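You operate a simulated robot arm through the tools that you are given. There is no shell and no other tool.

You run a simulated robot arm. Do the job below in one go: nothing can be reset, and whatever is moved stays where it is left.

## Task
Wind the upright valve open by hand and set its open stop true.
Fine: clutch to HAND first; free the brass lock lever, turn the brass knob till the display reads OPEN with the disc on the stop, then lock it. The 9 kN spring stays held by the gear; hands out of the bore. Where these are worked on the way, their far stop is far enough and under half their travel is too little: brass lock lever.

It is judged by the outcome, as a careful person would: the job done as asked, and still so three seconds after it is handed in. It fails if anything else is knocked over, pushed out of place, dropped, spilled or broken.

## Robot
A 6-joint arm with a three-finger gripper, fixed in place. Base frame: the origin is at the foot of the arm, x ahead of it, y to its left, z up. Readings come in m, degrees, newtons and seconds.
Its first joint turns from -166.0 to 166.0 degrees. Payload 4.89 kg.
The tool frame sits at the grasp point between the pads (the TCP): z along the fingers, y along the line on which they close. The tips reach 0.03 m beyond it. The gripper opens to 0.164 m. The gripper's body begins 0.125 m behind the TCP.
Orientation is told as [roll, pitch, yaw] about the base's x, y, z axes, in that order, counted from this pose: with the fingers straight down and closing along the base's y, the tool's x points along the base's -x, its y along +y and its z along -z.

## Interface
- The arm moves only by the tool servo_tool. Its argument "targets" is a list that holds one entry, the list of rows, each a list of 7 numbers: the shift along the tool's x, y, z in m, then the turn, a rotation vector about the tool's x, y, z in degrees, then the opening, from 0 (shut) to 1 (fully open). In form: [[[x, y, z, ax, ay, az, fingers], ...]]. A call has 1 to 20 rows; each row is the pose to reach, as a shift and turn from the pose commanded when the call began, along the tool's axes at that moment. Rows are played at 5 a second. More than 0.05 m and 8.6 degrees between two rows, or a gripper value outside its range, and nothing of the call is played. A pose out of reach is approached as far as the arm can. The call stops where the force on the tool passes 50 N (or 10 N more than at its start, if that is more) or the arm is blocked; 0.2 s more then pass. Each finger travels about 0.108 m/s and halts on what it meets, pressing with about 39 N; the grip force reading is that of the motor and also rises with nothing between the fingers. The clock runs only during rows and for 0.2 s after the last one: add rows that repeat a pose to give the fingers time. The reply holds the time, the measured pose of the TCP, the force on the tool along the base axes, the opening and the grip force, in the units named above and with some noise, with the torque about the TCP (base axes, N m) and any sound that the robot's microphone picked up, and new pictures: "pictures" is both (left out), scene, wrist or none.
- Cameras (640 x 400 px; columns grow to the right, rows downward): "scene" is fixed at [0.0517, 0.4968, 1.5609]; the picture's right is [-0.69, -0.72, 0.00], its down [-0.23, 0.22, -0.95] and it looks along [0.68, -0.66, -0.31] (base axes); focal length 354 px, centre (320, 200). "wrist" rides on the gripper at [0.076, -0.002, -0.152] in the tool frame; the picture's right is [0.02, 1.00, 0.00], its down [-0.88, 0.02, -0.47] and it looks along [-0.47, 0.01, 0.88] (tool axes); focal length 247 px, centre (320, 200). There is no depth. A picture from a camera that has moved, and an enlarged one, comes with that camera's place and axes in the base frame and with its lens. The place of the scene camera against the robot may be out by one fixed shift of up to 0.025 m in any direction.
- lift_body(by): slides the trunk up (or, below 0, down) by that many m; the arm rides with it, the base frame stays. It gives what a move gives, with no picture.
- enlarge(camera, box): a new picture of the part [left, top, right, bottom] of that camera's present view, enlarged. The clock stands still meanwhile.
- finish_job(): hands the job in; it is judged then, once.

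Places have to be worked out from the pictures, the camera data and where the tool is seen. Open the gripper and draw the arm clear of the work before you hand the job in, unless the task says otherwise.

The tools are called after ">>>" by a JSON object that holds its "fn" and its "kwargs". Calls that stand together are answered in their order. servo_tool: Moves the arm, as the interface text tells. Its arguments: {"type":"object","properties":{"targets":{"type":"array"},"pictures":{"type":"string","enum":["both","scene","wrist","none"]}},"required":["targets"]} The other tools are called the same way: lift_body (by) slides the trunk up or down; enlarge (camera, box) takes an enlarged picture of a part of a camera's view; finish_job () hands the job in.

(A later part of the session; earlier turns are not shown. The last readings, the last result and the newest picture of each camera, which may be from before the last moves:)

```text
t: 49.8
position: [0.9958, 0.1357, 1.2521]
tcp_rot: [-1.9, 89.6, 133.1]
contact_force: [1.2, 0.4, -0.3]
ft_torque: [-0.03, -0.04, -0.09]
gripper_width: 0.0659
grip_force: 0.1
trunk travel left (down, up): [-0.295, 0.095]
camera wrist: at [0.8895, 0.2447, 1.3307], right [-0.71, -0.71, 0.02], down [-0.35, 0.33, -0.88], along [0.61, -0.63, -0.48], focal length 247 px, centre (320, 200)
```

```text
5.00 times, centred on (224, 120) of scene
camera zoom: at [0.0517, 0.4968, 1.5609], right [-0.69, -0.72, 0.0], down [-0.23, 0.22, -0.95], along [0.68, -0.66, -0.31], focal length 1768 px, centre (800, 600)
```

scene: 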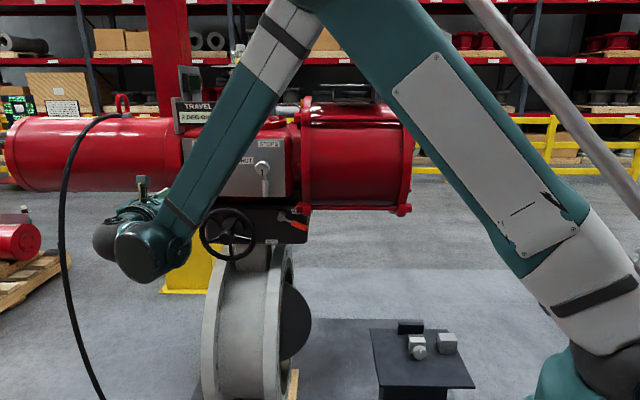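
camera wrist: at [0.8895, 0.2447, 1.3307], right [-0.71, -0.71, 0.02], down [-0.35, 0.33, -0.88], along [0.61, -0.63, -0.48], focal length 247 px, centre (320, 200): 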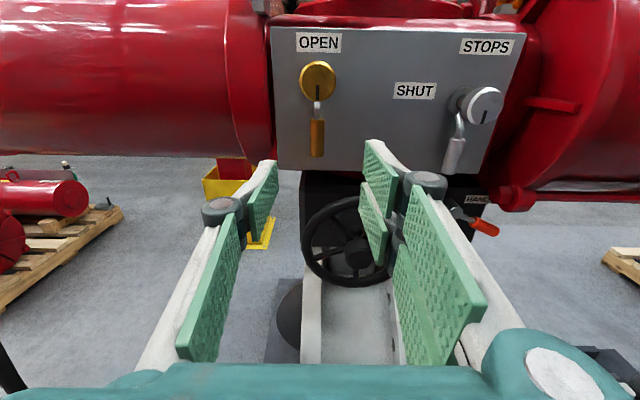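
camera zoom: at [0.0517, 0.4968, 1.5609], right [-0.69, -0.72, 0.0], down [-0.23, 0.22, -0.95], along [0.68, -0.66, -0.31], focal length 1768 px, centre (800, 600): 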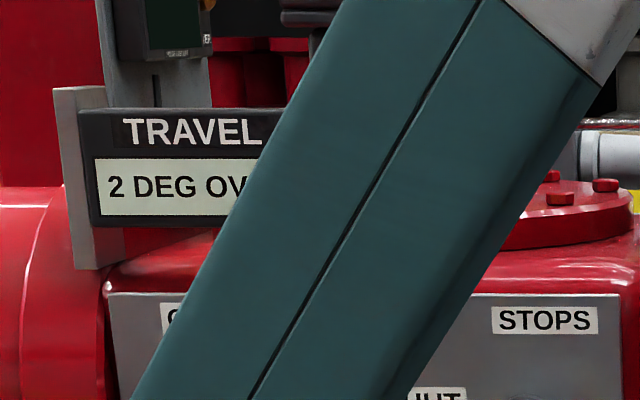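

Brass grip centre is about z 1.24, 0.075 m below the knob axis, with ~1.7 cm gap to the panel behind. I approach to a 6 cm standoff with the grip between the open fingers.

>>> {"fn": "servo_tool", "kwargs": {"targets": [[[-0.005, -0.001, 0.03, 0, 0, 0, 0.4], [-0.01, -0.002, 0.06, 0, 0, 0, 0.4], [-0.014, -0.003, 0.09, 0, 0, 0, 0.4], [-0.017, -0.0041, 0.12, 0, 0, 0, 0.4], [-0.017, -0.0041, 0.135, 0, 0, 0, 0.4], [-0.017, -0.0041, 0.135, 0, 0, 0, 0.4]]], "pictures": "wrist"}}

>>> {"fn": "enlarge", "kwargs": {"camera": "wrist", "box": [224, 60, 416, 180]}}

```text
t: 51.2
position: [1.0967, 0.0422, 1.2342]
tcp_rot: [-4.5, 89.5, 130.8]
contact_force: [-0.1, -1.1, -0.7]
ft_torque: [0.01, -0.02, -0.03]
gripper_width: 0.0656
grip_force: 0.1
trunk travel left (down, up): [-0.295, 0.095]
camera wrist: at [0.9898, 0.151, 1.3121], right [-0.71, -0.71, 0.02], down [-0.35, 0.33, -0.88], along [0.61, -0.63, -0.48], focal length 247 px, centre (320, 200)
```

wrist: 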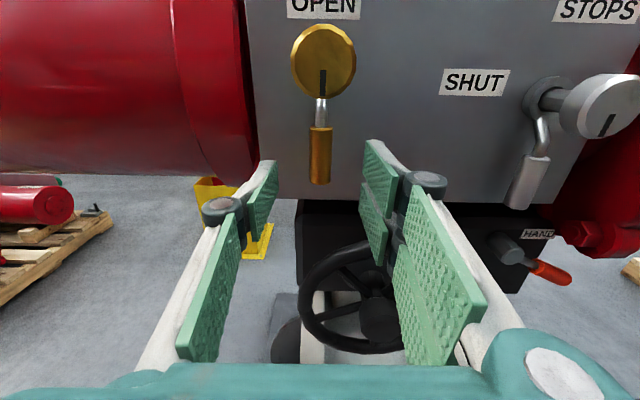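

```text
3.33 times, centred on (320, 120) of wrist
camera zoom: at [0.9898, 0.151, 1.3121], right [-0.71, -0.71, 0.02], down [-0.35, 0.33, -0.88], along [0.61, -0.63, -0.48], focal length 823 px, centre (320, 467)
```

zoom: 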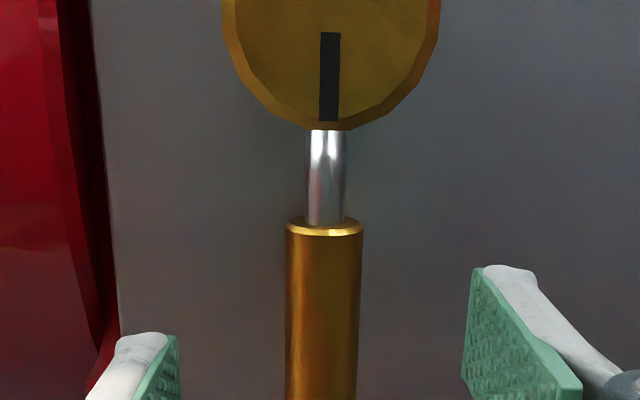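

The grip is centred in the fingers. I advance 5.7 cm and narrow the fingers loosely around it.

>>> {"fn": "servo_tool", "kwargs": {"targets": [[[0, 0, 0.025, 0, 0, 0, 0.4], [0, 0, 0.045, 0, 0, 0, 0.4], [0, 0, 0.057, 0, 0, 0, 0.4], [0, 0, 0.057, 0, 0, 0, 0.25], [0, 0, 0.057, 0, 0, 0, 0.22], [0, 0, 0.057, 0, 0, 0, 0.22]]], "pictures": "wrist"}}

>>> {"fn": "enlarge", "kwargs": {"camera": "wrist", "box": [224, 100, 416, 220]}}

```text
t: 52.6
position: [1.1358, 0.0029, 1.2341]
tcp_rot: [-5.1, 89.6, 130.0]
contact_force: [-0.2, -0.6, 0.1]
ft_torque: [-0.03, 0.02, 0.02]
gripper_width: 0.0361
grip_force: 0.0
trunk travel left (down, up): [-0.295, 0.095]
camera wrist: at [1.0286, 0.1121, 1.312], right [-0.71, -0.71, 0.02], down [-0.35, 0.33, -0.88], along [0.61, -0.63, -0.48], focal length 247 px, centre (320, 200)
```

wrist: 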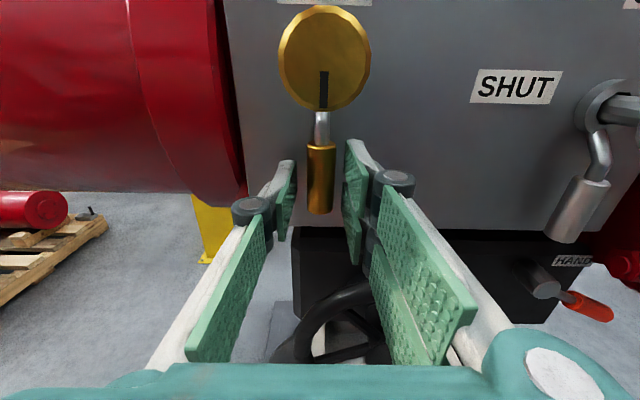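

```text
3.33 times, centred on (320, 160) of wrist
camera zoom: at [1.0286, 0.1121, 1.312], right [-0.71, -0.71, 0.02], down [-0.35, 0.33, -0.88], along [0.61, -0.63, -0.48], focal length 823 px, centre (320, 333)
```

zoom: 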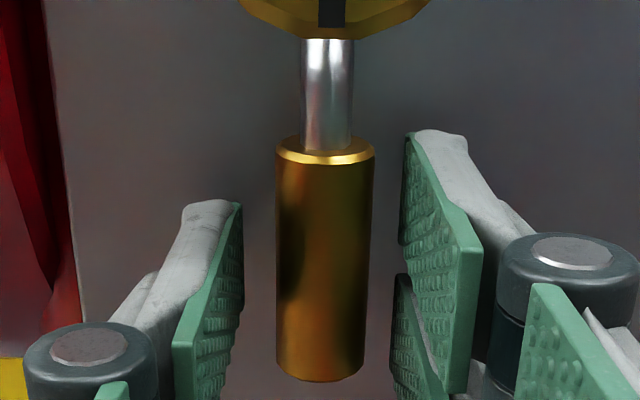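

The lever is loosely caged. I try a gentle swing to the right (counter-clockwise, the usual loosening direction) by 12° and look at the reaction.

>>> {"fn": "servo_tool", "kwargs": {"targets": [[[0.0001, 0.0041, 0, 0, 0, -3, 0.22], [0.0004, 0.0082, 0, 0, 0, -6, 0.22], [0.001, 0.0122, 0, 0, 0, -9, 0.22], [0.0017, 0.0162, 0, 0, 0, -12, 0.22]]], "pictures": "wrist"}}

>>> {"fn": "enlarge", "kwargs": {"camera": "wrist", "box": [224, 80, 416, 200]}}

```text
t: 53.6
position: [1.1228, -0.0084, 1.2352]
tcp_rot: [88.0, 78.0, -136.9]
contact_force: [0.8, 0.5, 0.0]
ft_torque: [0.04, -0.02, 0.03]
gripper_width: 0.0364
grip_force: 0.3
trunk travel left (down, up): [-0.295, 0.095]
camera wrist: at [1.0276, 0.1108, 1.3116], right [-0.69, -0.69, 0.23], down [-0.48, 0.2, -0.85], along [0.54, -0.7, -0.47], focal length 247 px, centre (320, 200)
```

wrist: 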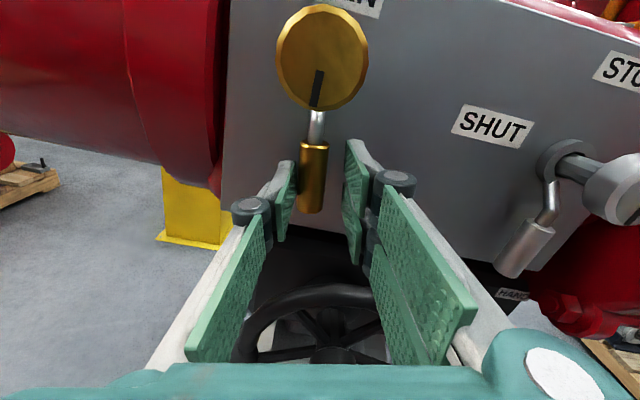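

```text
3.33 times, centred on (320, 140) of wrist
camera zoom: at [1.0276, 0.1108, 1.3116], right [-0.69, -0.69, 0.23], down [-0.48, 0.2, -0.85], along [0.54, -0.7, -0.47], focal length 823 px, centre (320, 400)
```

zoom: 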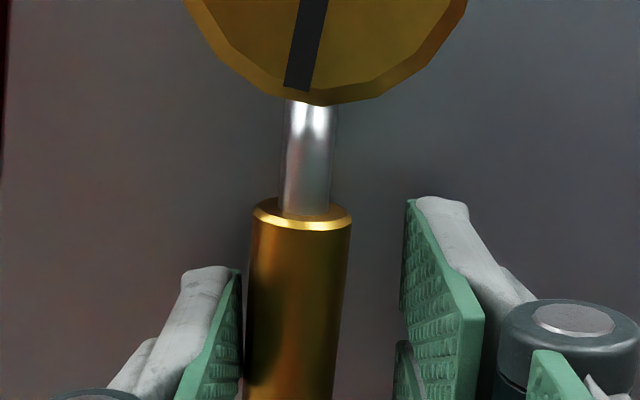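

Low force and the lever follows to the right. I continue another 24°.

>>> {"fn": "servo_tool", "kwargs": {"targets": [[[0.0002, 0.0054, 0, 0, 0, -4, 0.22], [0.0008, 0.0109, 0, 0, 0, -8, 0.22], [0.0017, 0.0162, 0, 0, 0, -12, 0.22], [0.003, 0.0215, 0, 0, 0, -16, 0.22], [0.0047, 0.0267, 0, 0, 0, -20, 0.22], [0.0067, 0.0317, 0, 0, 0, -24, 0.22]]], "pictures": "both"}}

>>> {"fn": "enlarge", "kwargs": {"camera": "wrist", "box": [224, 80, 416, 200]}}

```text
t: 55.0
position: [1.1026, -0.0287, 1.2486]
tcp_rot: [89.3, 54.0, -135.5]
contact_force: [1.2, 2.3, 1.0]
ft_torque: [0.01, -0.06, 0.0]
gripper_width: 0.0368
grip_force: 0.0
trunk travel left (down, up): [-0.295, 0.095]
camera wrist: at [1.0271, 0.1105, 1.3113], right [-0.56, -0.57, 0.61], down [-0.72, -0.04, -0.7], along [0.42, -0.82, -0.38], focal length 247 px, centre (320, 200)
```

scene: 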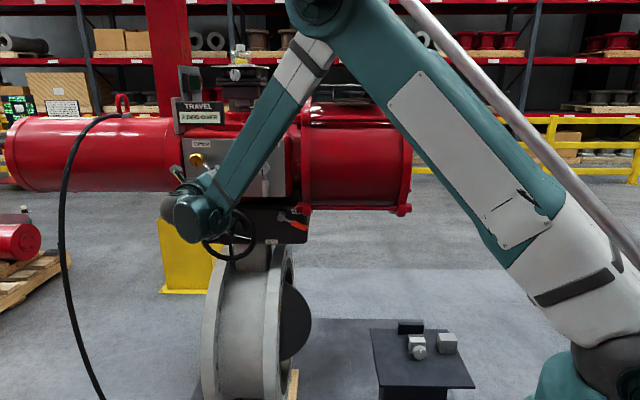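
wrist: 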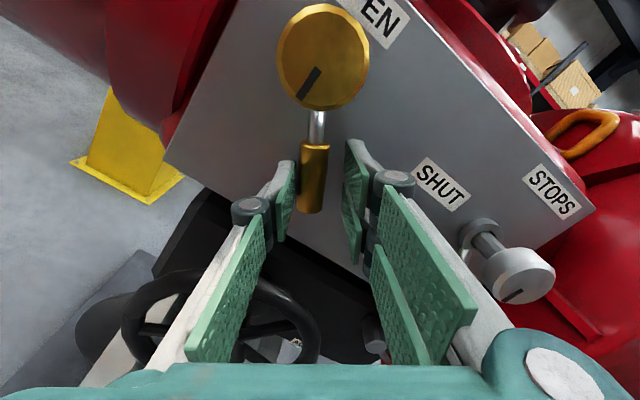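

```text
3.33 times, centred on (320, 140) of wrist
camera zoom: at [1.0271, 0.1105, 1.3113], right [-0.56, -0.57, 0.61], down [-0.72, -0.04, -0.7], along [0.42, -0.82, -0.38], focal length 823 px, centre (320, 400)
```

zoom: 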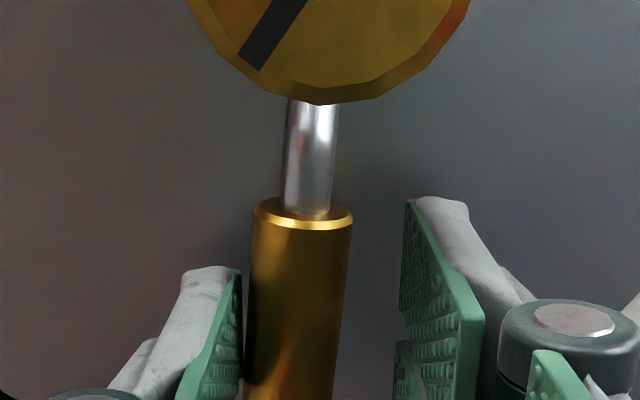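

The lever follows freely (now about 31°). I carry on toward its far stop.

>>> {"fn": "servo_tool", "kwargs": {"targets": [[[0.0002, 0.0054, 0, 0, 0, -4, 0.22], [0.0008, 0.0109, 0, 0, 0, -8, 0.22], [0.0017, 0.0162, 0, 0, 0, -12, 0.22], [0.003, 0.0215, 0, 0, 0, -16, 0.22], [0.0047, 0.0267, 0, 0, 0, -20, 0.22], [0.0067, 0.0317, 0, 0, 0, -24, 0.22], [0.0091, 0.0366, 0, 0, 0, -28, 0.22], [0.0119, 0.0413, 0, 0, 0, -32, 0.22], [0.0149, 0.0458, 0, 0, 0, -36, 0.22], [0.0182, 0.0501, 0, 0, 0, -40, 0.22]]], "pictures": "both"}}

>>> {"fn": "enlarge", "kwargs": {"camera": "wrist", "box": [224, 80, 416, 200]}}

```text
t: 57.0
position: [1.0882, -0.0446, 1.2793]
tcp_rot: [89.2, 19.7, -134.8]
contact_force: [14.9, 7.2, -37.7]
ft_torque: [0.79, -0.03, 0.45]
gripper_width: 0.0522
grip_force: 20.4
trunk travel left (down, up): [-0.295, 0.095]
stopped in row 9: the force on the tool passed its limit at 54 N (the readings are from after the stop); the commanded pose is now the measured one
camera wrist: at [1.0306, 0.1134, 1.3069], right [-0.21, -0.23, 0.95], down [-0.93, -0.26, -0.27], along [0.31, -0.94, -0.16], focal length 247 px, centre (320, 200)
```

scene: 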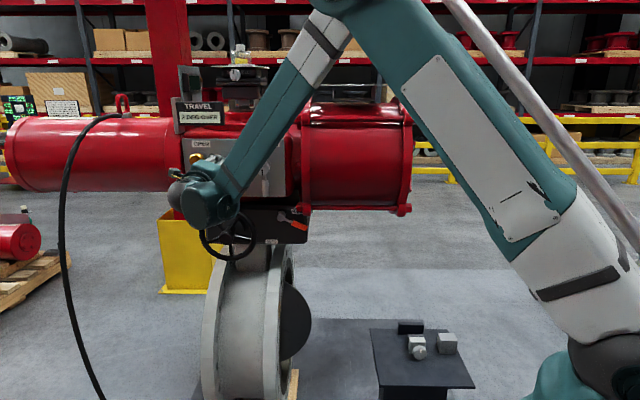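
wrist: 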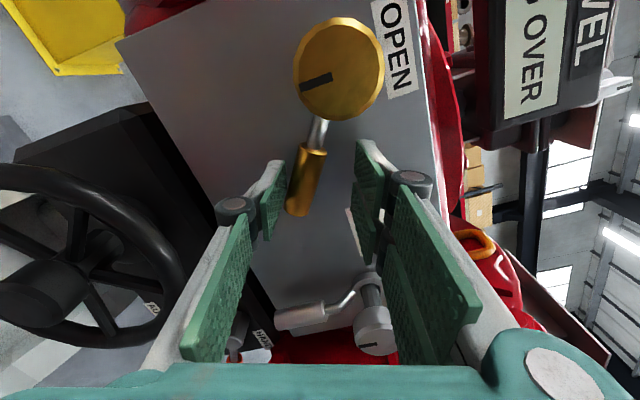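

```text
3.33 times, centred on (320, 140) of wrist
camera zoom: at [1.0306, 0.1134, 1.3069], right [-0.21, -0.23, 0.95], down [-0.93, -0.26, -0.27], along [0.31, -0.94, -0.16], focal length 823 px, centre (320, 400)
```

zoom: 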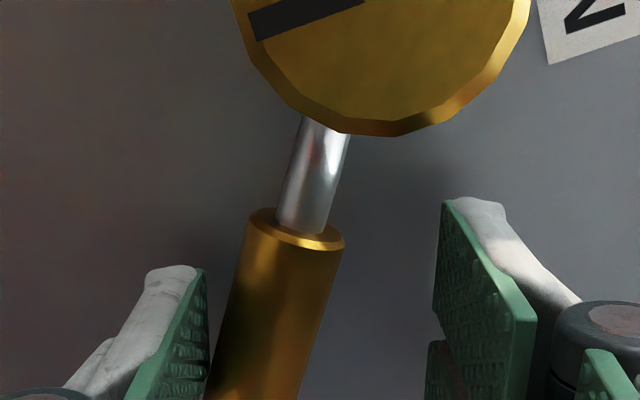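

The lever reached its far stop (thumb pushed back, force limit hit) at roughly 60°. I relieve the push, open and retract to check it stays.

>>> {"fn": "servo_tool", "kwargs": {"targets": [[[0, -0.005, 0, 0, 0, 0, 0.35], [0, -0.008, 0, 0, 0, 0, 0.4], [0, -0.008, -0.03, 0, 0, 0, 0.4], [0, -0.008, -0.06, 0, 0, 0, 0.4], [0, -0.008, -0.1, 0, 0, 0, 0.4], [0, -0.008, -0.14, 0, 0, 0, 0.4], [0, -0.008, -0.14, 0, 0, 8, 0.4], [0, -0.008, -0.14, 0, 0, 16, 0.4], [0, -0.008, -0.14, 0, 0, 24, 0.4], [0, -0.008, -0.14, 0, 0, 32, 0.4], [0, -0.008, -0.14, 0, 0, 40, 0.4], [0, -0.008, -0.14, 0, 0, 48, 0.4], [0, -0.008, -0.14, 0, 0, 56, 0.4], [0, -0.008, -0.14, 0, 0, 64, 0.4], [0, -0.008, -0.14, 0, 0, 70.3, 0.4], [0, -0.008, -0.14, 0, 0, 70.3, 0.4]]], "pictures": "both"}}

>>> {"fn": "enlarge", "kwargs": {"camera": "wrist", "box": [200, 50, 440, 200]}}

>>> {"fn": "enlarge", "kwargs": {"camera": "scene", "box": [160, 80, 320, 180]}}

```text
t: 60.4
position: [0.9865, 0.0532, 1.2784]
tcp_rot: [-7.6, 89.5, 127.6]
contact_force: [-0.4, 0.3, -1.0]
ft_torque: [0.0, 0.01, 0.0]
gripper_width: 0.0657
grip_force: 0.0
trunk travel left (down, up): [-0.295, 0.095]
camera wrist: at [0.88, 0.161, 1.357], right [-0.7, -0.71, 0.02], down [-0.35, 0.33, -0.88], along [0.62, -0.62, -0.48], focal length 247 px, centre (320, 200)
```

scene: 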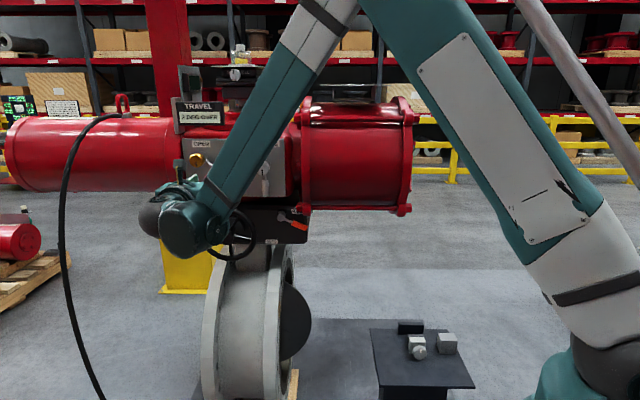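
wrist: 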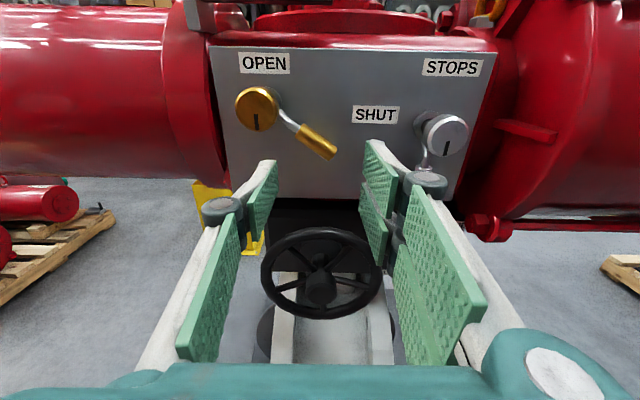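

```text
2.67 times, centred on (320, 125) of wrist
camera zoom: at [0.88, 0.161, 1.357], right [-0.7, -0.71, 0.02], down [-0.35, 0.33, -0.88], along [0.62, -0.62, -0.48], focal length 659 px, centre (320, 400)
```

zoom: 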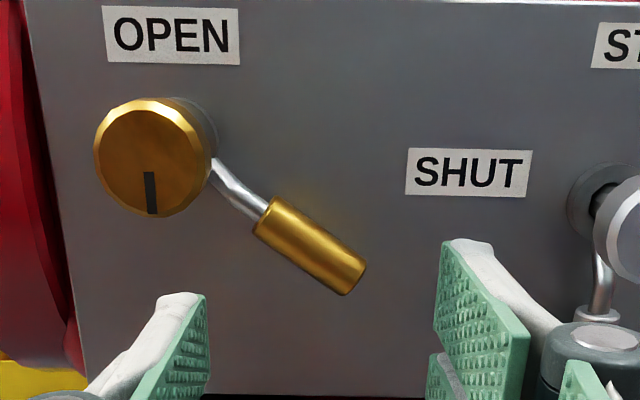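

```text
4.00 times, centred on (240, 130) of scene
camera zoom: at [0.0517, 0.4968, 1.5609], right [-0.69, -0.72, 0.0], down [-0.23, 0.22, -0.95], along [0.68, -0.66, -0.31], focal length 1415 px, centre (640, 480)
```

zoom: 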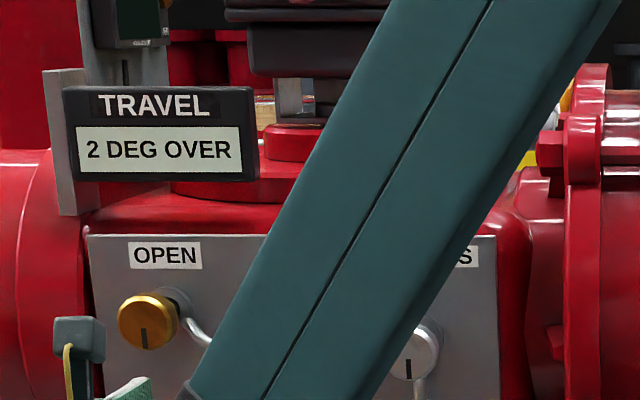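

The lock lever is at about 60° and stays; the lock is free and the display still reads 2 DEG OVER. Next I line up with the brass knob at a 7 cm standoff.

>>> {"fn": "servo_tool", "kwargs": {"targets": [[[0.01, -0.02, 0.01, 0, 0, 0, 0.45], [0.02, -0.04, 0.02, 0, 0, 0, 0.5], [0.03, -0.06, 0.03, 0, 0, 0, 0.5], [0.036, -0.0678, 0.04, 0, 0, 0, 0.5], [0.036, -0.0678, 0.04, 0, 0, 0, 0.5]]], "pictures": "both"}}

>>> {"fn": "enlarge", "kwargs": {"camera": "wrist", "box": [224, 90, 416, 210]}}

```text
t: 61.6
position: [1.0632, 0.0741, 1.3134]
tcp_rot: [0.2, 89.5, 135.5]
contact_force: [-0.3, -0.4, -0.6]
ft_torque: [-0.03, -0.02, 0.0]
gripper_width: 0.0819
grip_force: 0.0
trunk travel left (down, up): [-0.295, 0.095]
camera wrist: at [0.9558, 0.1812, 1.3923], right [-0.7, -0.71, 0.02], down [-0.36, 0.32, -0.88], along [0.62, -0.62, -0.48], focal length 247 px, centre (320, 200)
```

scene: 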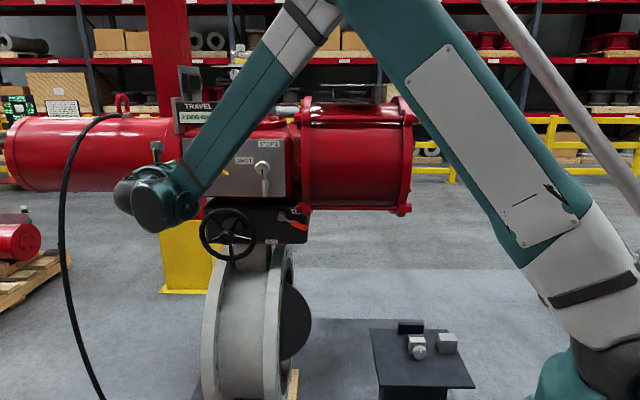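
wrist: 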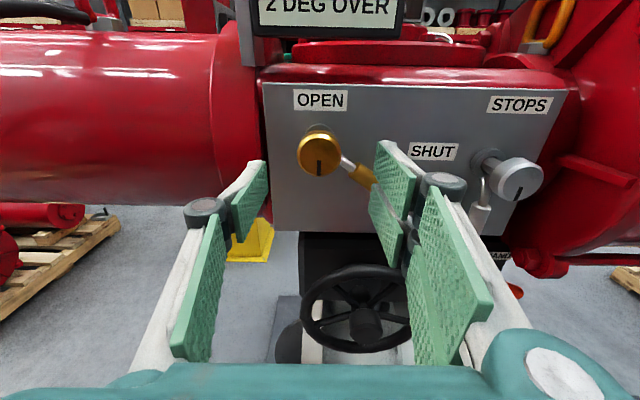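

```text
3.33 times, centred on (320, 150) of wrist
camera zoom: at [0.9558, 0.1812, 1.3923], right [-0.7, -0.71, 0.02], down [-0.36, 0.32, -0.88], along [0.62, -0.62, -0.48], focal length 823 px, centre (320, 367)
```

zoom: 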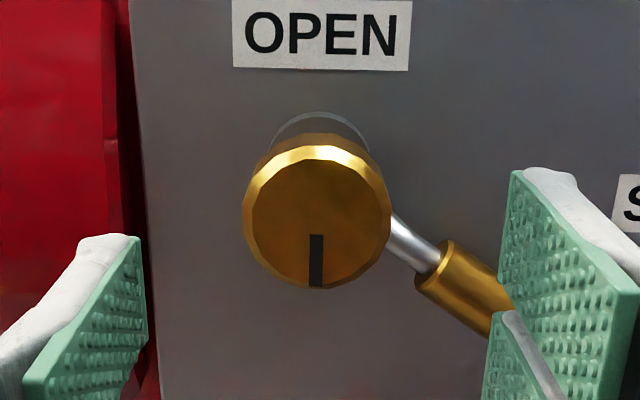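

The wrist view even shows the display. Knob is about 44 mm across and 18–20 mm thick; I narrow to 6 cm, correct the small offsets and advance so the pads flank the knob without reaching the lever behind it.

>>> {"fn": "servo_tool", "kwargs": {"targets": [[[0.0011, -0.0006, 0.01, 0, 0.4, 0, 0.4], [0.0022, -0.0012, 0.02, 0, 0.7, 0, 0.37], [0.0022, -0.0012, 0.04, 0, 0.7, 0, 0.37], [0.0022, -0.0012, 0.06, 0, 0.7, 0, 0.37], [0.0022, -0.0012, 0.069, 0, 0.7, 0, 0.37], [0.0022, -0.0012, 0.069, 0, 0.7, 0, 0.37]]], "pictures": "both"}}

>>> {"fn": "enlarge", "kwargs": {"camera": "wrist", "box": [224, 120, 416, 240]}}

```text
t: 63.0
position: [1.1139, 0.0259, 1.3141]
tcp_rot: [-179.1, 89.7, -43.8]
contact_force: [0.4, 0.2, 1.0]
ft_torque: [-0.06, 0.0, 0.03]
gripper_width: 0.0607
grip_force: 0.0
trunk travel left (down, up): [-0.295, 0.095]
camera wrist: at [1.0057, 0.1342, 1.3921], right [-0.7, -0.71, 0.02], down [-0.35, 0.32, -0.88], along [0.62, -0.63, -0.47], focal length 247 px, centre (320, 200)
```

scene: 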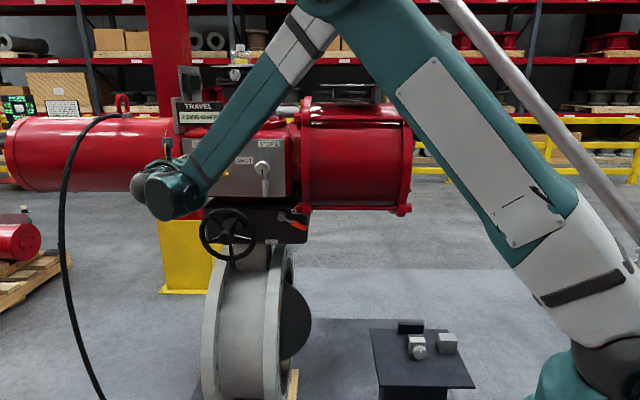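
wrist: 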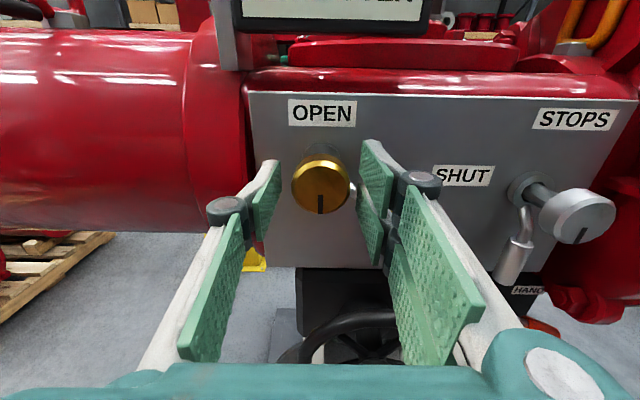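

```text
3.33 times, centred on (320, 180) of wrist
camera zoom: at [1.0057, 0.1342, 1.3921], right [-0.7, -0.71, 0.02], down [-0.35, 0.32, -0.88], along [0.62, -0.63, -0.47], focal length 823 px, centre (320, 267)
```

zoom: 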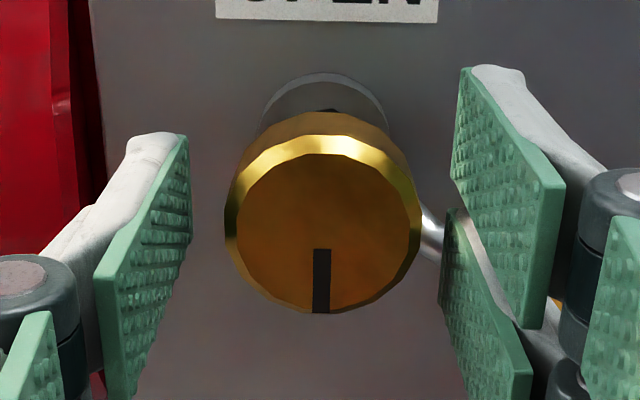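

The knob is centred within about half a millimetre. I close on it.

>>> {"fn": "servo_tool", "kwargs": {"targets": [[[0, 0.0003, 0, 0, 0, 0, 0.3], [0, 0.0003, 0, 0, 0, 0, 0.2], [0, 0.0003, 0, 0, 0, 0, 0.2], [0, 0.0003, 0, 0, 0, 0, 0.2]]], "pictures": "wrist"}}

>>> {"fn": "enlarge", "kwargs": {"camera": "wrist", "box": [224, 120, 416, 240]}}

```text
t: 64.0
position: [1.1128, 0.0255, 1.3166]
tcp_rot: [-177.3, 89.8, -42.1]
contact_force: [-0.6, -2.0, -1.6]
ft_torque: [-0.01, 0.03, -0.05]
gripper_width: 0.0435
grip_force: 45.4
trunk travel left (down, up): [-0.295, 0.095]
camera wrist: at [1.0052, 0.1336, 1.3923], right [-0.7, -0.71, 0.02], down [-0.35, 0.32, -0.88], along [0.62, -0.63, -0.47], focal length 247 px, centre (320, 200)
```

wrist: 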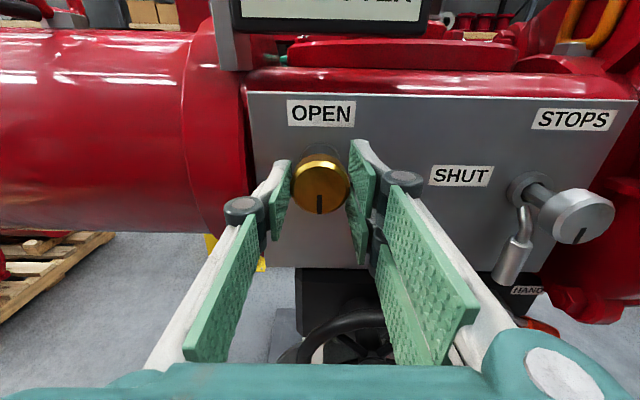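

```text
3.33 times, centred on (320, 180) of wrist
camera zoom: at [1.0052, 0.1336, 1.3923], right [-0.7, -0.71, 0.02], down [-0.35, 0.32, -0.88], along [0.62, -0.63, -0.47], focal length 823 px, centre (320, 267)
```

zoom: 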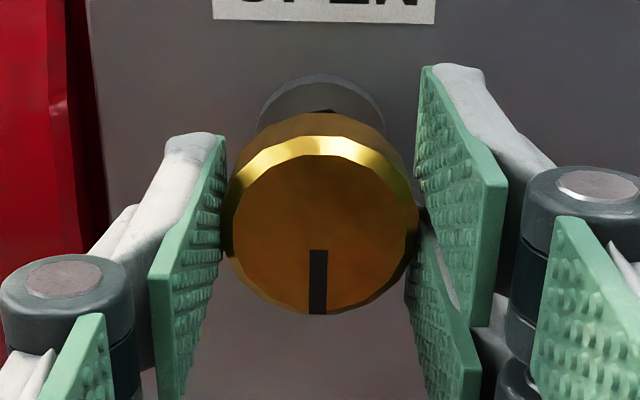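

Gripped with negligible side load (width 43.5 mm). I turn the knob clockwise 24° in small steps and check the display.

>>> {"fn": "servo_tool", "kwargs": {"targets": [[[0, 0, 0, 0, 0, 4, 0.2], [0, 0, 0, 0, 0, 8, 0.2], [0, 0, 0, 0, 0, 12, 0.2], [0, 0, 0, 0, 0, 16, 0.2], [0, 0, 0, 0, 0, 20, 0.2], [0, 0, 0, 0, 0, 24, 0.2]]], "pictures": "both"}}

>>> {"fn": "enlarge", "kwargs": {"camera": "scene", "box": [160, 80, 240, 130]}}

>>> {"fn": "enlarge", "kwargs": {"camera": "wrist", "box": [224, 120, 416, 240]}}

```text
t: 65.4
position: [1.1123, 0.0245, 1.3144]
tcp_rot: [-90.3, 65.9, 44.9]
contact_force: [-33.1, -10.4, -20.4]
ft_torque: [-0.03, 0.26, -1.22]
gripper_width: 0.0438
grip_force: 44.7
trunk travel left (down, up): [-0.295, 0.095]
camera wrist: at [0.9824, 0.1104, 1.3861], right [-0.65, -0.65, -0.39], down [-0.09, 0.58, -0.81], along [0.76, -0.49, -0.43], focal length 247 px, centre (320, 200)
```

scene: 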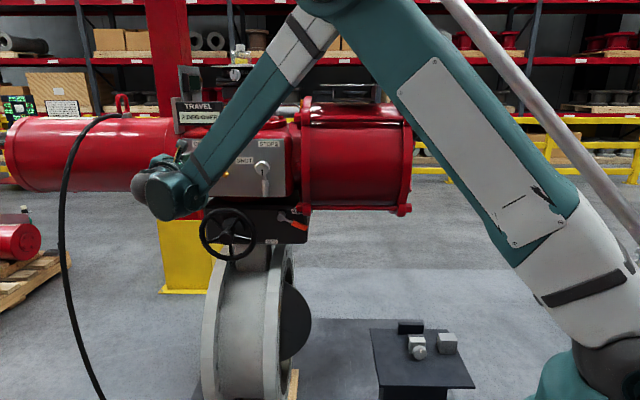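
wrist: 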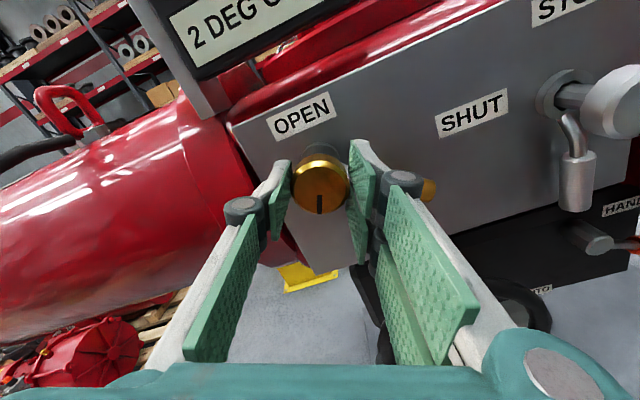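

```text
8.00 times, centred on (200, 105) of scene
camera zoom: at [0.0517, 0.4968, 1.5609], right [-0.69, -0.72, 0.0], down [-0.23, 0.22, -0.95], along [0.68, -0.66, -0.31], focal length 2830 px, centre (1280, 960)
```

zoom: 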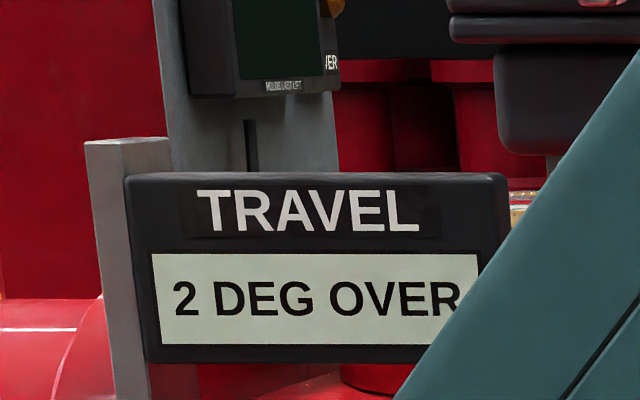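

```text
3.33 times, centred on (320, 180) of wrist
camera zoom: at [0.9824, 0.1104, 1.3861], right [-0.65, -0.65, -0.39], down [-0.09, 0.58, -0.81], along [0.76, -0.49, -0.43], focal length 823 px, centre (320, 267)
```

zoom: 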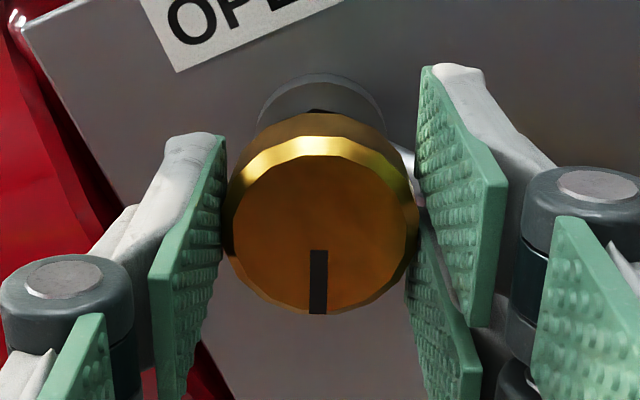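

The knob turns with me; the display is still "2 DEG OVER". I null the side load (1.3 mm along tool +y) and turn on clockwise another 24°.

>>> {"fn": "servo_tool", "kwargs": {"targets": [[[0, 0.0013, 0, 0, 0, 0, 0.2], [0, 0.0013, 0, 0, 0, 4, 0.2], [0, 0.0013, 0, 0, 0, 8, 0.2], [0, 0.0013, 0, 0, 0, 12, 0.2], [0, 0.0013, 0, 0, 0, 16, 0.2], [0, 0.0013, 0, 0, 0, 20, 0.2], [0, 0.0013, 0, 0, 0, 24, 0.2]]], "pictures": "both"}}

>>> {"fn": "enlarge", "kwargs": {"camera": "scene", "box": [160, 80, 240, 130]}}

>>> {"fn": "enlarge", "kwargs": {"camera": "wrist", "box": [224, 120, 416, 240]}}

```text
t: 67.2
position: [1.111, 0.0237, 1.3137]
tcp_rot: [-90.1, 41.8, 45.1]
contact_force: [-2.4, -7.1, -5.1]
ft_torque: [-0.21, -0.16, -0.99]
gripper_width: 0.0438
grip_force: 45.0
trunk travel left (down, up): [-0.295, 0.095]
stopped in row 7: the force on the tool passed its limit at 51 N (the readings are from after the stop); the commanded pose is now the measured one
camera wrist: at [0.9634, 0.0911, 1.3672], right [-0.48, -0.49, -0.73], down [0.12, 0.79, -0.6], along [0.87, -0.38, -0.32], focal length 247 px, centre (320, 200)
```

scene: 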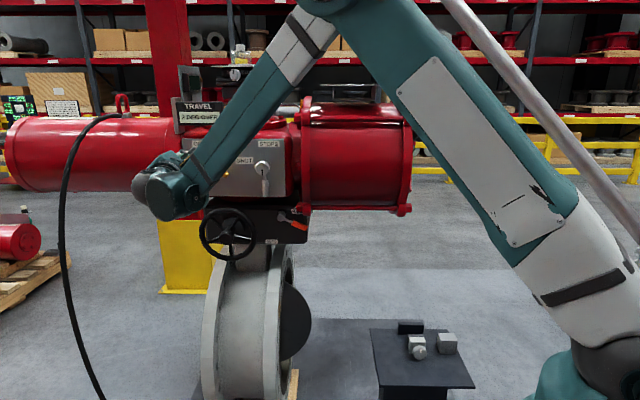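
wrist: 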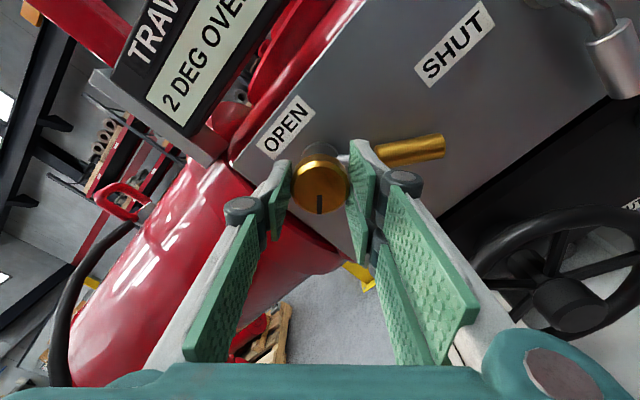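

```text
8.00 times, centred on (200, 105) of scene
camera zoom: at [0.0517, 0.4968, 1.5609], right [-0.69, -0.72, 0.0], down [-0.23, 0.22, -0.95], along [0.68, -0.66, -0.31], focal length 2830 px, centre (1280, 960)
```

zoom: 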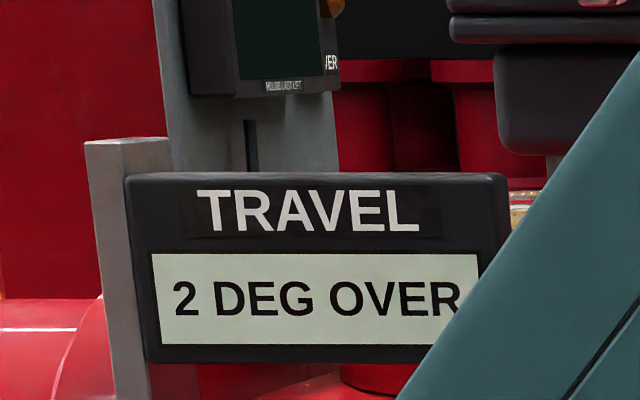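

```text
3.33 times, centred on (320, 180) of wrist
camera zoom: at [0.9634, 0.0911, 1.3672], right [-0.48, -0.49, -0.73], down [0.12, 0.79, -0.6], along [0.87, -0.38, -0.32], focal length 823 px, centre (320, 267)
```

zoom: 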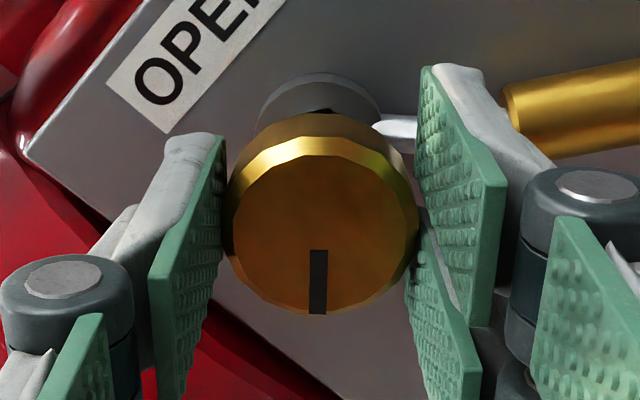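

48° clockwise had no effect on the display and no resistance, so the stop is probably moving away from the disc. I turn back counter-clockwise 48° and then beyond, watching the display.

>>> {"fn": "servo_tool", "kwargs": {"targets": [[[0, 0, 0, 0, 0, -4, 0.2], [0, 0, 0, 0, 0, -8, 0.2], [0, 0, 0, 0, 0, -12, 0.2], [0, 0, 0, 0, 0, -16, 0.2], [0, 0, 0, 0, 0, -20, 0.2], [0, 0, 0, 0, 0, -24, 0.2]]], "pictures": "none"}}

```text
t: 68.6
position: [1.1122, 0.0237, 1.3147]
tcp_rot: [-90.4, 66.0, 45.1]
contact_force: [33.9, -11.6, 35.1]
ft_torque: [-0.49, -0.7, 0.14]
gripper_width: 0.0436
grip_force: 44.7
trunk travel left (down, up): [-0.295, 0.095]
```

The residual forces show the knob axis lies ~3 mm off the TCP in the tool frame, so I now rotate about that corrected centre, first nulling the load, and continue counter-clockwise past the original position.

>>> {"fn": "servo_tool", "kwargs": {"targets": [[[0.0009, -0.001, 0.001, 0, 0, 0, 0.2], [0.001, -0.0012, 0.001, 0, 0, -4, 0.2], [0.001, -0.0015, 0.001, 0, 0, -8, 0.2], [0.001, -0.0017, 0.001, 0, 0, -12, 0.2], [0.0011, -0.0019, 0.001, 0, 0, -16, 0.2], [0.0011, -0.0022, 0.001, 0, 0, -20, 0.2], [0.0011, -0.0024, 0.001, 0, 0, -24, 0.2], [0.0011, -0.0027, 0.001, 0, 0, -28, 0.2], [0.0011, -0.0029, 0.001, 0, 0, -32, 0.2], [0.0011, -0.0032, 0.001, 0, 0, -36, 0.2]]], "pictures": "scene"}}

>>> {"fn": "enlarge", "kwargs": {"camera": "scene", "box": [160, 80, 240, 130]}}

>>> {"fn": "enlarge", "kwargs": {"camera": "wrist", "box": [224, 120, 416, 240]}}

```text
t: 70.8
position: [1.1141, 0.0263, 1.3152]
tcp_rot: [90.3, 78.0, -134.5]
contact_force: [-20.0, 2.4, -27.2]
ft_torque: [0.43, 0.38, -0.12]
gripper_width: 0.0435
grip_force: 44.8
trunk travel left (down, up): [-0.295, 0.095]
```

scene: 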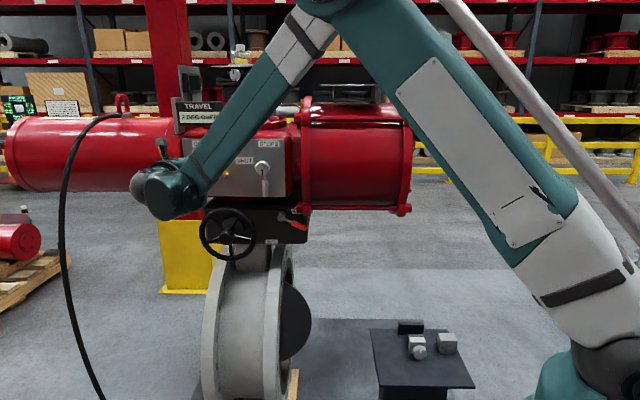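

```text
8.00 times, centred on (200, 105) of scene
camera zoom: at [0.0517, 0.4968, 1.5609], right [-0.69, -0.72, 0.0], down [-0.23, 0.22, -0.95], along [0.68, -0.66, -0.31], focal length 2830 px, centre (1280, 960)
```

zoom: 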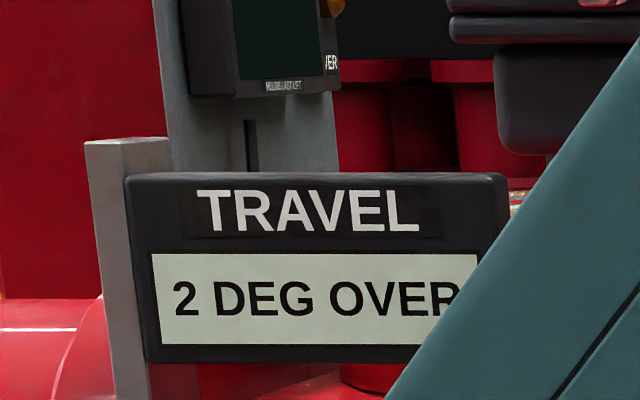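

```text
3.33 times, centred on (320, 180) of wrist
camera zoom: at [1.0171, 0.1455, 1.3904], right [-0.69, -0.69, 0.23], down [-0.48, 0.19, -0.86], along [0.55, -0.7, -0.46], focal length 823 px, centre (320, 267)
```

zoom: 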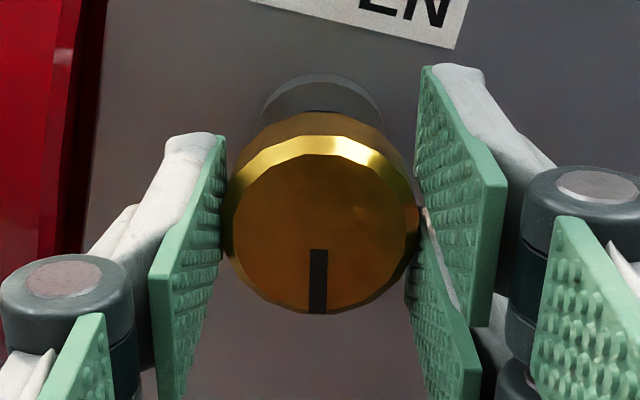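

No resistance and still "2 DEG OVER" at 12° counter-clockwise of the start. I null the small load and continue another 40° counter-clockwise.

>>> {"fn": "servo_tool", "kwargs": {"targets": [[[-0.001, 0, -0.0006, 0, 0, 0, 0.2], [-0.0009, -0.0002, -0.0006, 0, 0, -4, 0.2], [-0.0008, -0.0005, -0.0006, 0, 0, -8, 0.2], [-0.0008, -0.0007, -0.0006, 0, 0, -12, 0.2], [-0.0007, -0.0009, -0.0006, 0, 0, -16, 0.2], [-0.0007, -0.0012, -0.0006, 0, 0, -20, 0.2], [-0.0007, -0.0014, -0.0006, 0, 0, -24, 0.2], [-0.0007, -0.0017, -0.0006, 0, 0, -28, 0.2], [-0.0007, -0.0019, -0.0006, 0, 0, -32, 0.2], [-0.0007, -0.0022, -0.0006, 0, 0, -36, 0.2], [-0.0008, -0.0024, -0.0006, 0, 0, -40, 0.2]]], "pictures": "scene"}}

>>> {"fn": "enlarge", "kwargs": {"camera": "scene", "box": [160, 80, 240, 130]}}

>>> {"fn": "enlarge", "kwargs": {"camera": "wrist", "box": [224, 120, 416, 240]}}

```text
t: 73.2
position: [1.1152, 0.0272, 1.3143]
tcp_rot: [90.1, 38.0, -134.7]
contact_force: [-16.3, 0.0, -32.8]
ft_torque: [0.85, 0.77, -0.41]
gripper_width: 0.0434
grip_force: 45.4
trunk travel left (down, up): [-0.295, 0.095]
```

scene: 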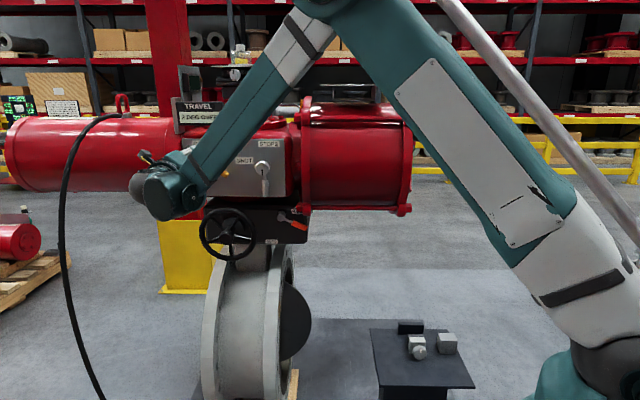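

```text
8.00 times, centred on (200, 105) of scene
camera zoom: at [0.0517, 0.4968, 1.5609], right [-0.69, -0.72, 0.0], down [-0.23, 0.22, -0.95], along [0.68, -0.66, -0.31], focal length 2830 px, centre (1280, 960)
```

zoom: 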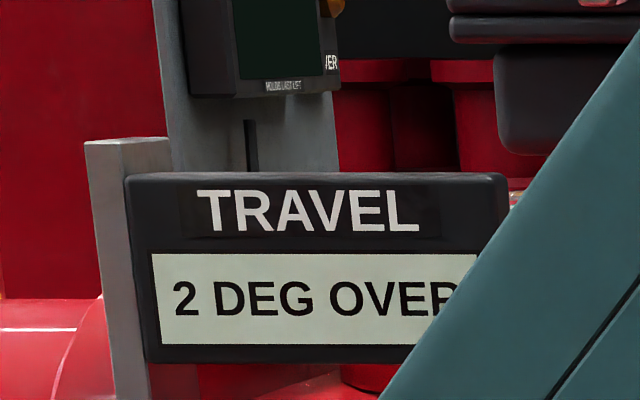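

```text
3.33 times, centred on (320, 180) of wrist
camera zoom: at [1.05, 0.1782, 1.3609], right [-0.42, -0.42, 0.8], down [-0.83, -0.17, -0.53], along [0.36, -0.89, -0.28], focal length 823 px, centre (320, 267)
```

zoom: 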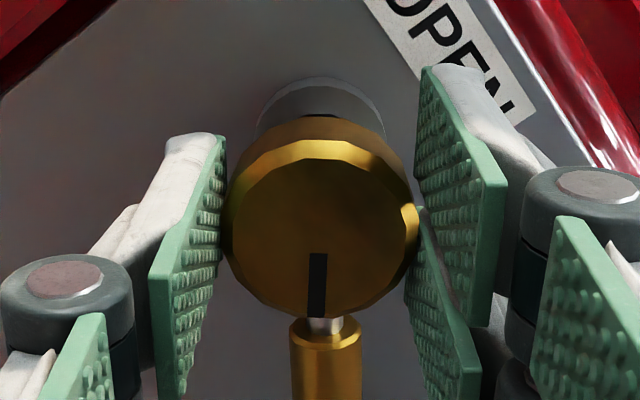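

Still "2 DEG OVER" over ±50°, so the screw's ratio is probably small. I go the other way – clockwise, the normal screwing-in sense – by a larger amount, nulling the side load first.

>>> {"fn": "servo_tool", "kwargs": {"targets": [[[-0.0011, -0.0007, -0.0004, 0, 0, 0, 0.2], [-0.0012, -0.0002, -0.0004, 0, 0, 8, 0.2], [-0.0014, 0.0003, -0.0004, 0, 0, 16, 0.2], [-0.0016, 0.0007, -0.0004, 0, 0, 24, 0.2], [-0.0019, 0.0011, -0.0004, 0, 0, 32, 0.2], [-0.0022, 0.0014, -0.0004, 0, 0, 40, 0.2]]], "pictures": "none"}}

```text
t: 74.6
position: [1.1141, 0.0251, 1.3164]
tcp_rot: [90.9, 78.2, -133.8]
contact_force: [30.3, -7.9, 28.7]
ft_torque: [-0.61, -0.77, 0.34]
gripper_width: 0.0434
grip_force: 45.2
trunk travel left (down, up): [-0.295, 0.095]
```

I null the load again and continue clockwise in 40° pieces.

>>> {"fn": "servo_tool", "kwargs": {"targets": [[[0.0008, -0.0003, 0.0007, 0, 0, 0, 0.2], [0.0007, 0.0002, 0.0007, 0, 0, 8, 0.2], [0.0005, 0.0007, 0.0007, 0, 0, 16, 0.2], [0.0003, 0.0011, 0.0007, 0, 0, 24, 0.2], [0, 0.0015, 0.0007, 0, 0, 32, 0.2], [-0.0003, 0.0018, 0.0007, 0, 0, 40, 0.2]]], "pictures": "none"}}

```text
t: 76.0
position: [1.1117, 0.0245, 1.3145]
tcp_rot: [-90.2, 61.8, 45.1]
contact_force: [11.1, -6.7, 18.4]
ft_torque: [-0.72, -0.68, -0.17]
gripper_width: 0.0439
grip_force: 45.1
trunk travel left (down, up): [-0.295, 0.095]
```

Forces are mild. I continue clockwise 56° and check the display.

>>> {"fn": "servo_tool", "kwargs": {"targets": [[[0.0004, -0.0003, 0.0003, 0, 0, 0, 0.2], [0.0003, 0.0002, 0.0003, 0, 0, 8, 0.2], [0.0001, 0.0006, 0.0003, 0, 0, 16, 0.2], [-0.0001, 0.0011, 0.0003, 0, 0, 24, 0.2], [-0.0004, 0.0015, 0.0003, 0, 0, 32, 0.2], [-0.0007, 0.0018, 0.0003, 0, 0, 40, 0.2], [-0.0011, 0.0021, 0.0003, 0, 0, 48, 0.2], [-0.0016, 0.0024, 0.0003, 0, 0, 56, 0.2]]], "pictures": "both"}}

>>> {"fn": "enlarge", "kwargs": {"camera": "scene", "box": [160, 80, 240, 130]}}

>>> {"fn": "enlarge", "kwargs": {"camera": "wrist", "box": [224, 120, 416, 240]}}

```text
t: 77.8
position: [1.1112, 0.0226, 1.312]
tcp_rot: [-90.1, 5.8, 45.1]
contact_force: [-41.8, -3.6, -26.8]
ft_torque: [0.68, 0.92, -0.78]
gripper_width: 0.0435
grip_force: 44.8
trunk travel left (down, up): [-0.295, 0.095]
camera wrist: at [0.9484, 0.076, 1.3223], right [-0.08, -0.09, -0.99], down [0.28, 0.95, -0.11], along [0.96, -0.29, -0.06], focal length 247 px, centre (320, 200)
```

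scene: 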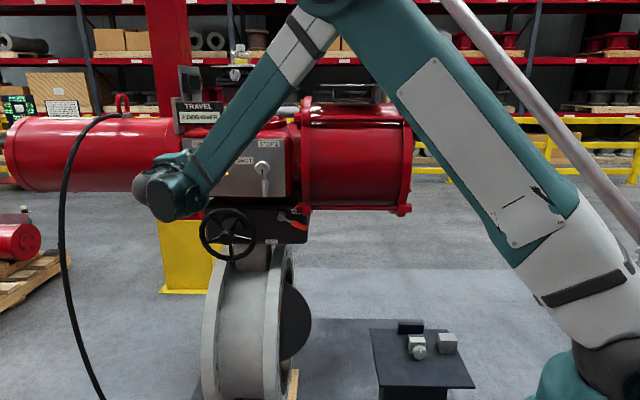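
wrist: 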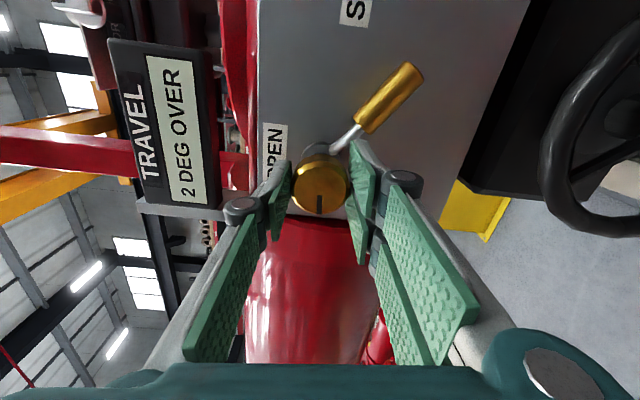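

```text
8.00 times, centred on (200, 105) of scene
camera zoom: at [0.0517, 0.4968, 1.5609], right [-0.69, -0.72, 0.0], down [-0.23, 0.22, -0.95], along [0.68, -0.66, -0.31], focal length 2830 px, centre (1280, 960)
```

zoom: 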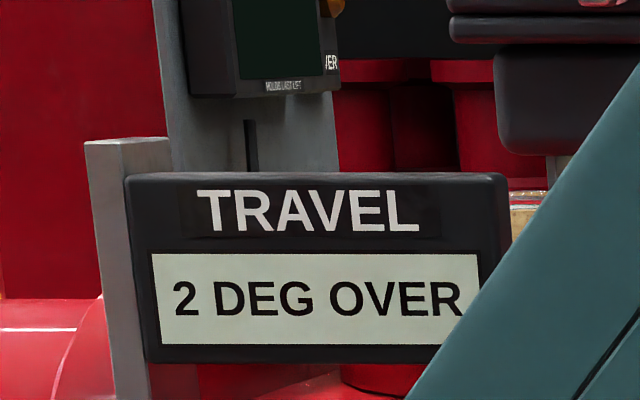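

```text
3.33 times, centred on (320, 180) of wrist
camera zoom: at [0.9484, 0.076, 1.3223], right [-0.08, -0.09, -0.99], down [0.28, 0.95, -0.11], along [0.96, -0.29, -0.06], focal length 823 px, centre (320, 267)
```

zoom: 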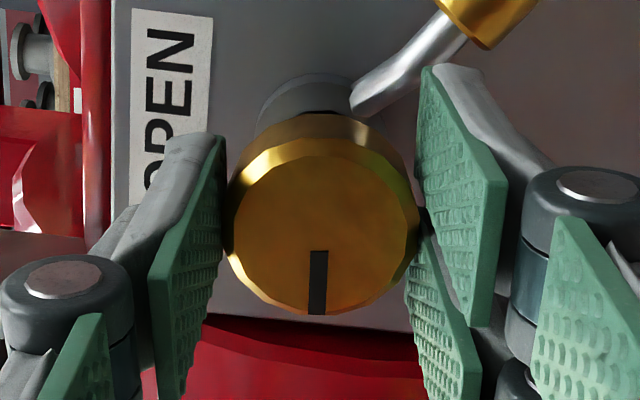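

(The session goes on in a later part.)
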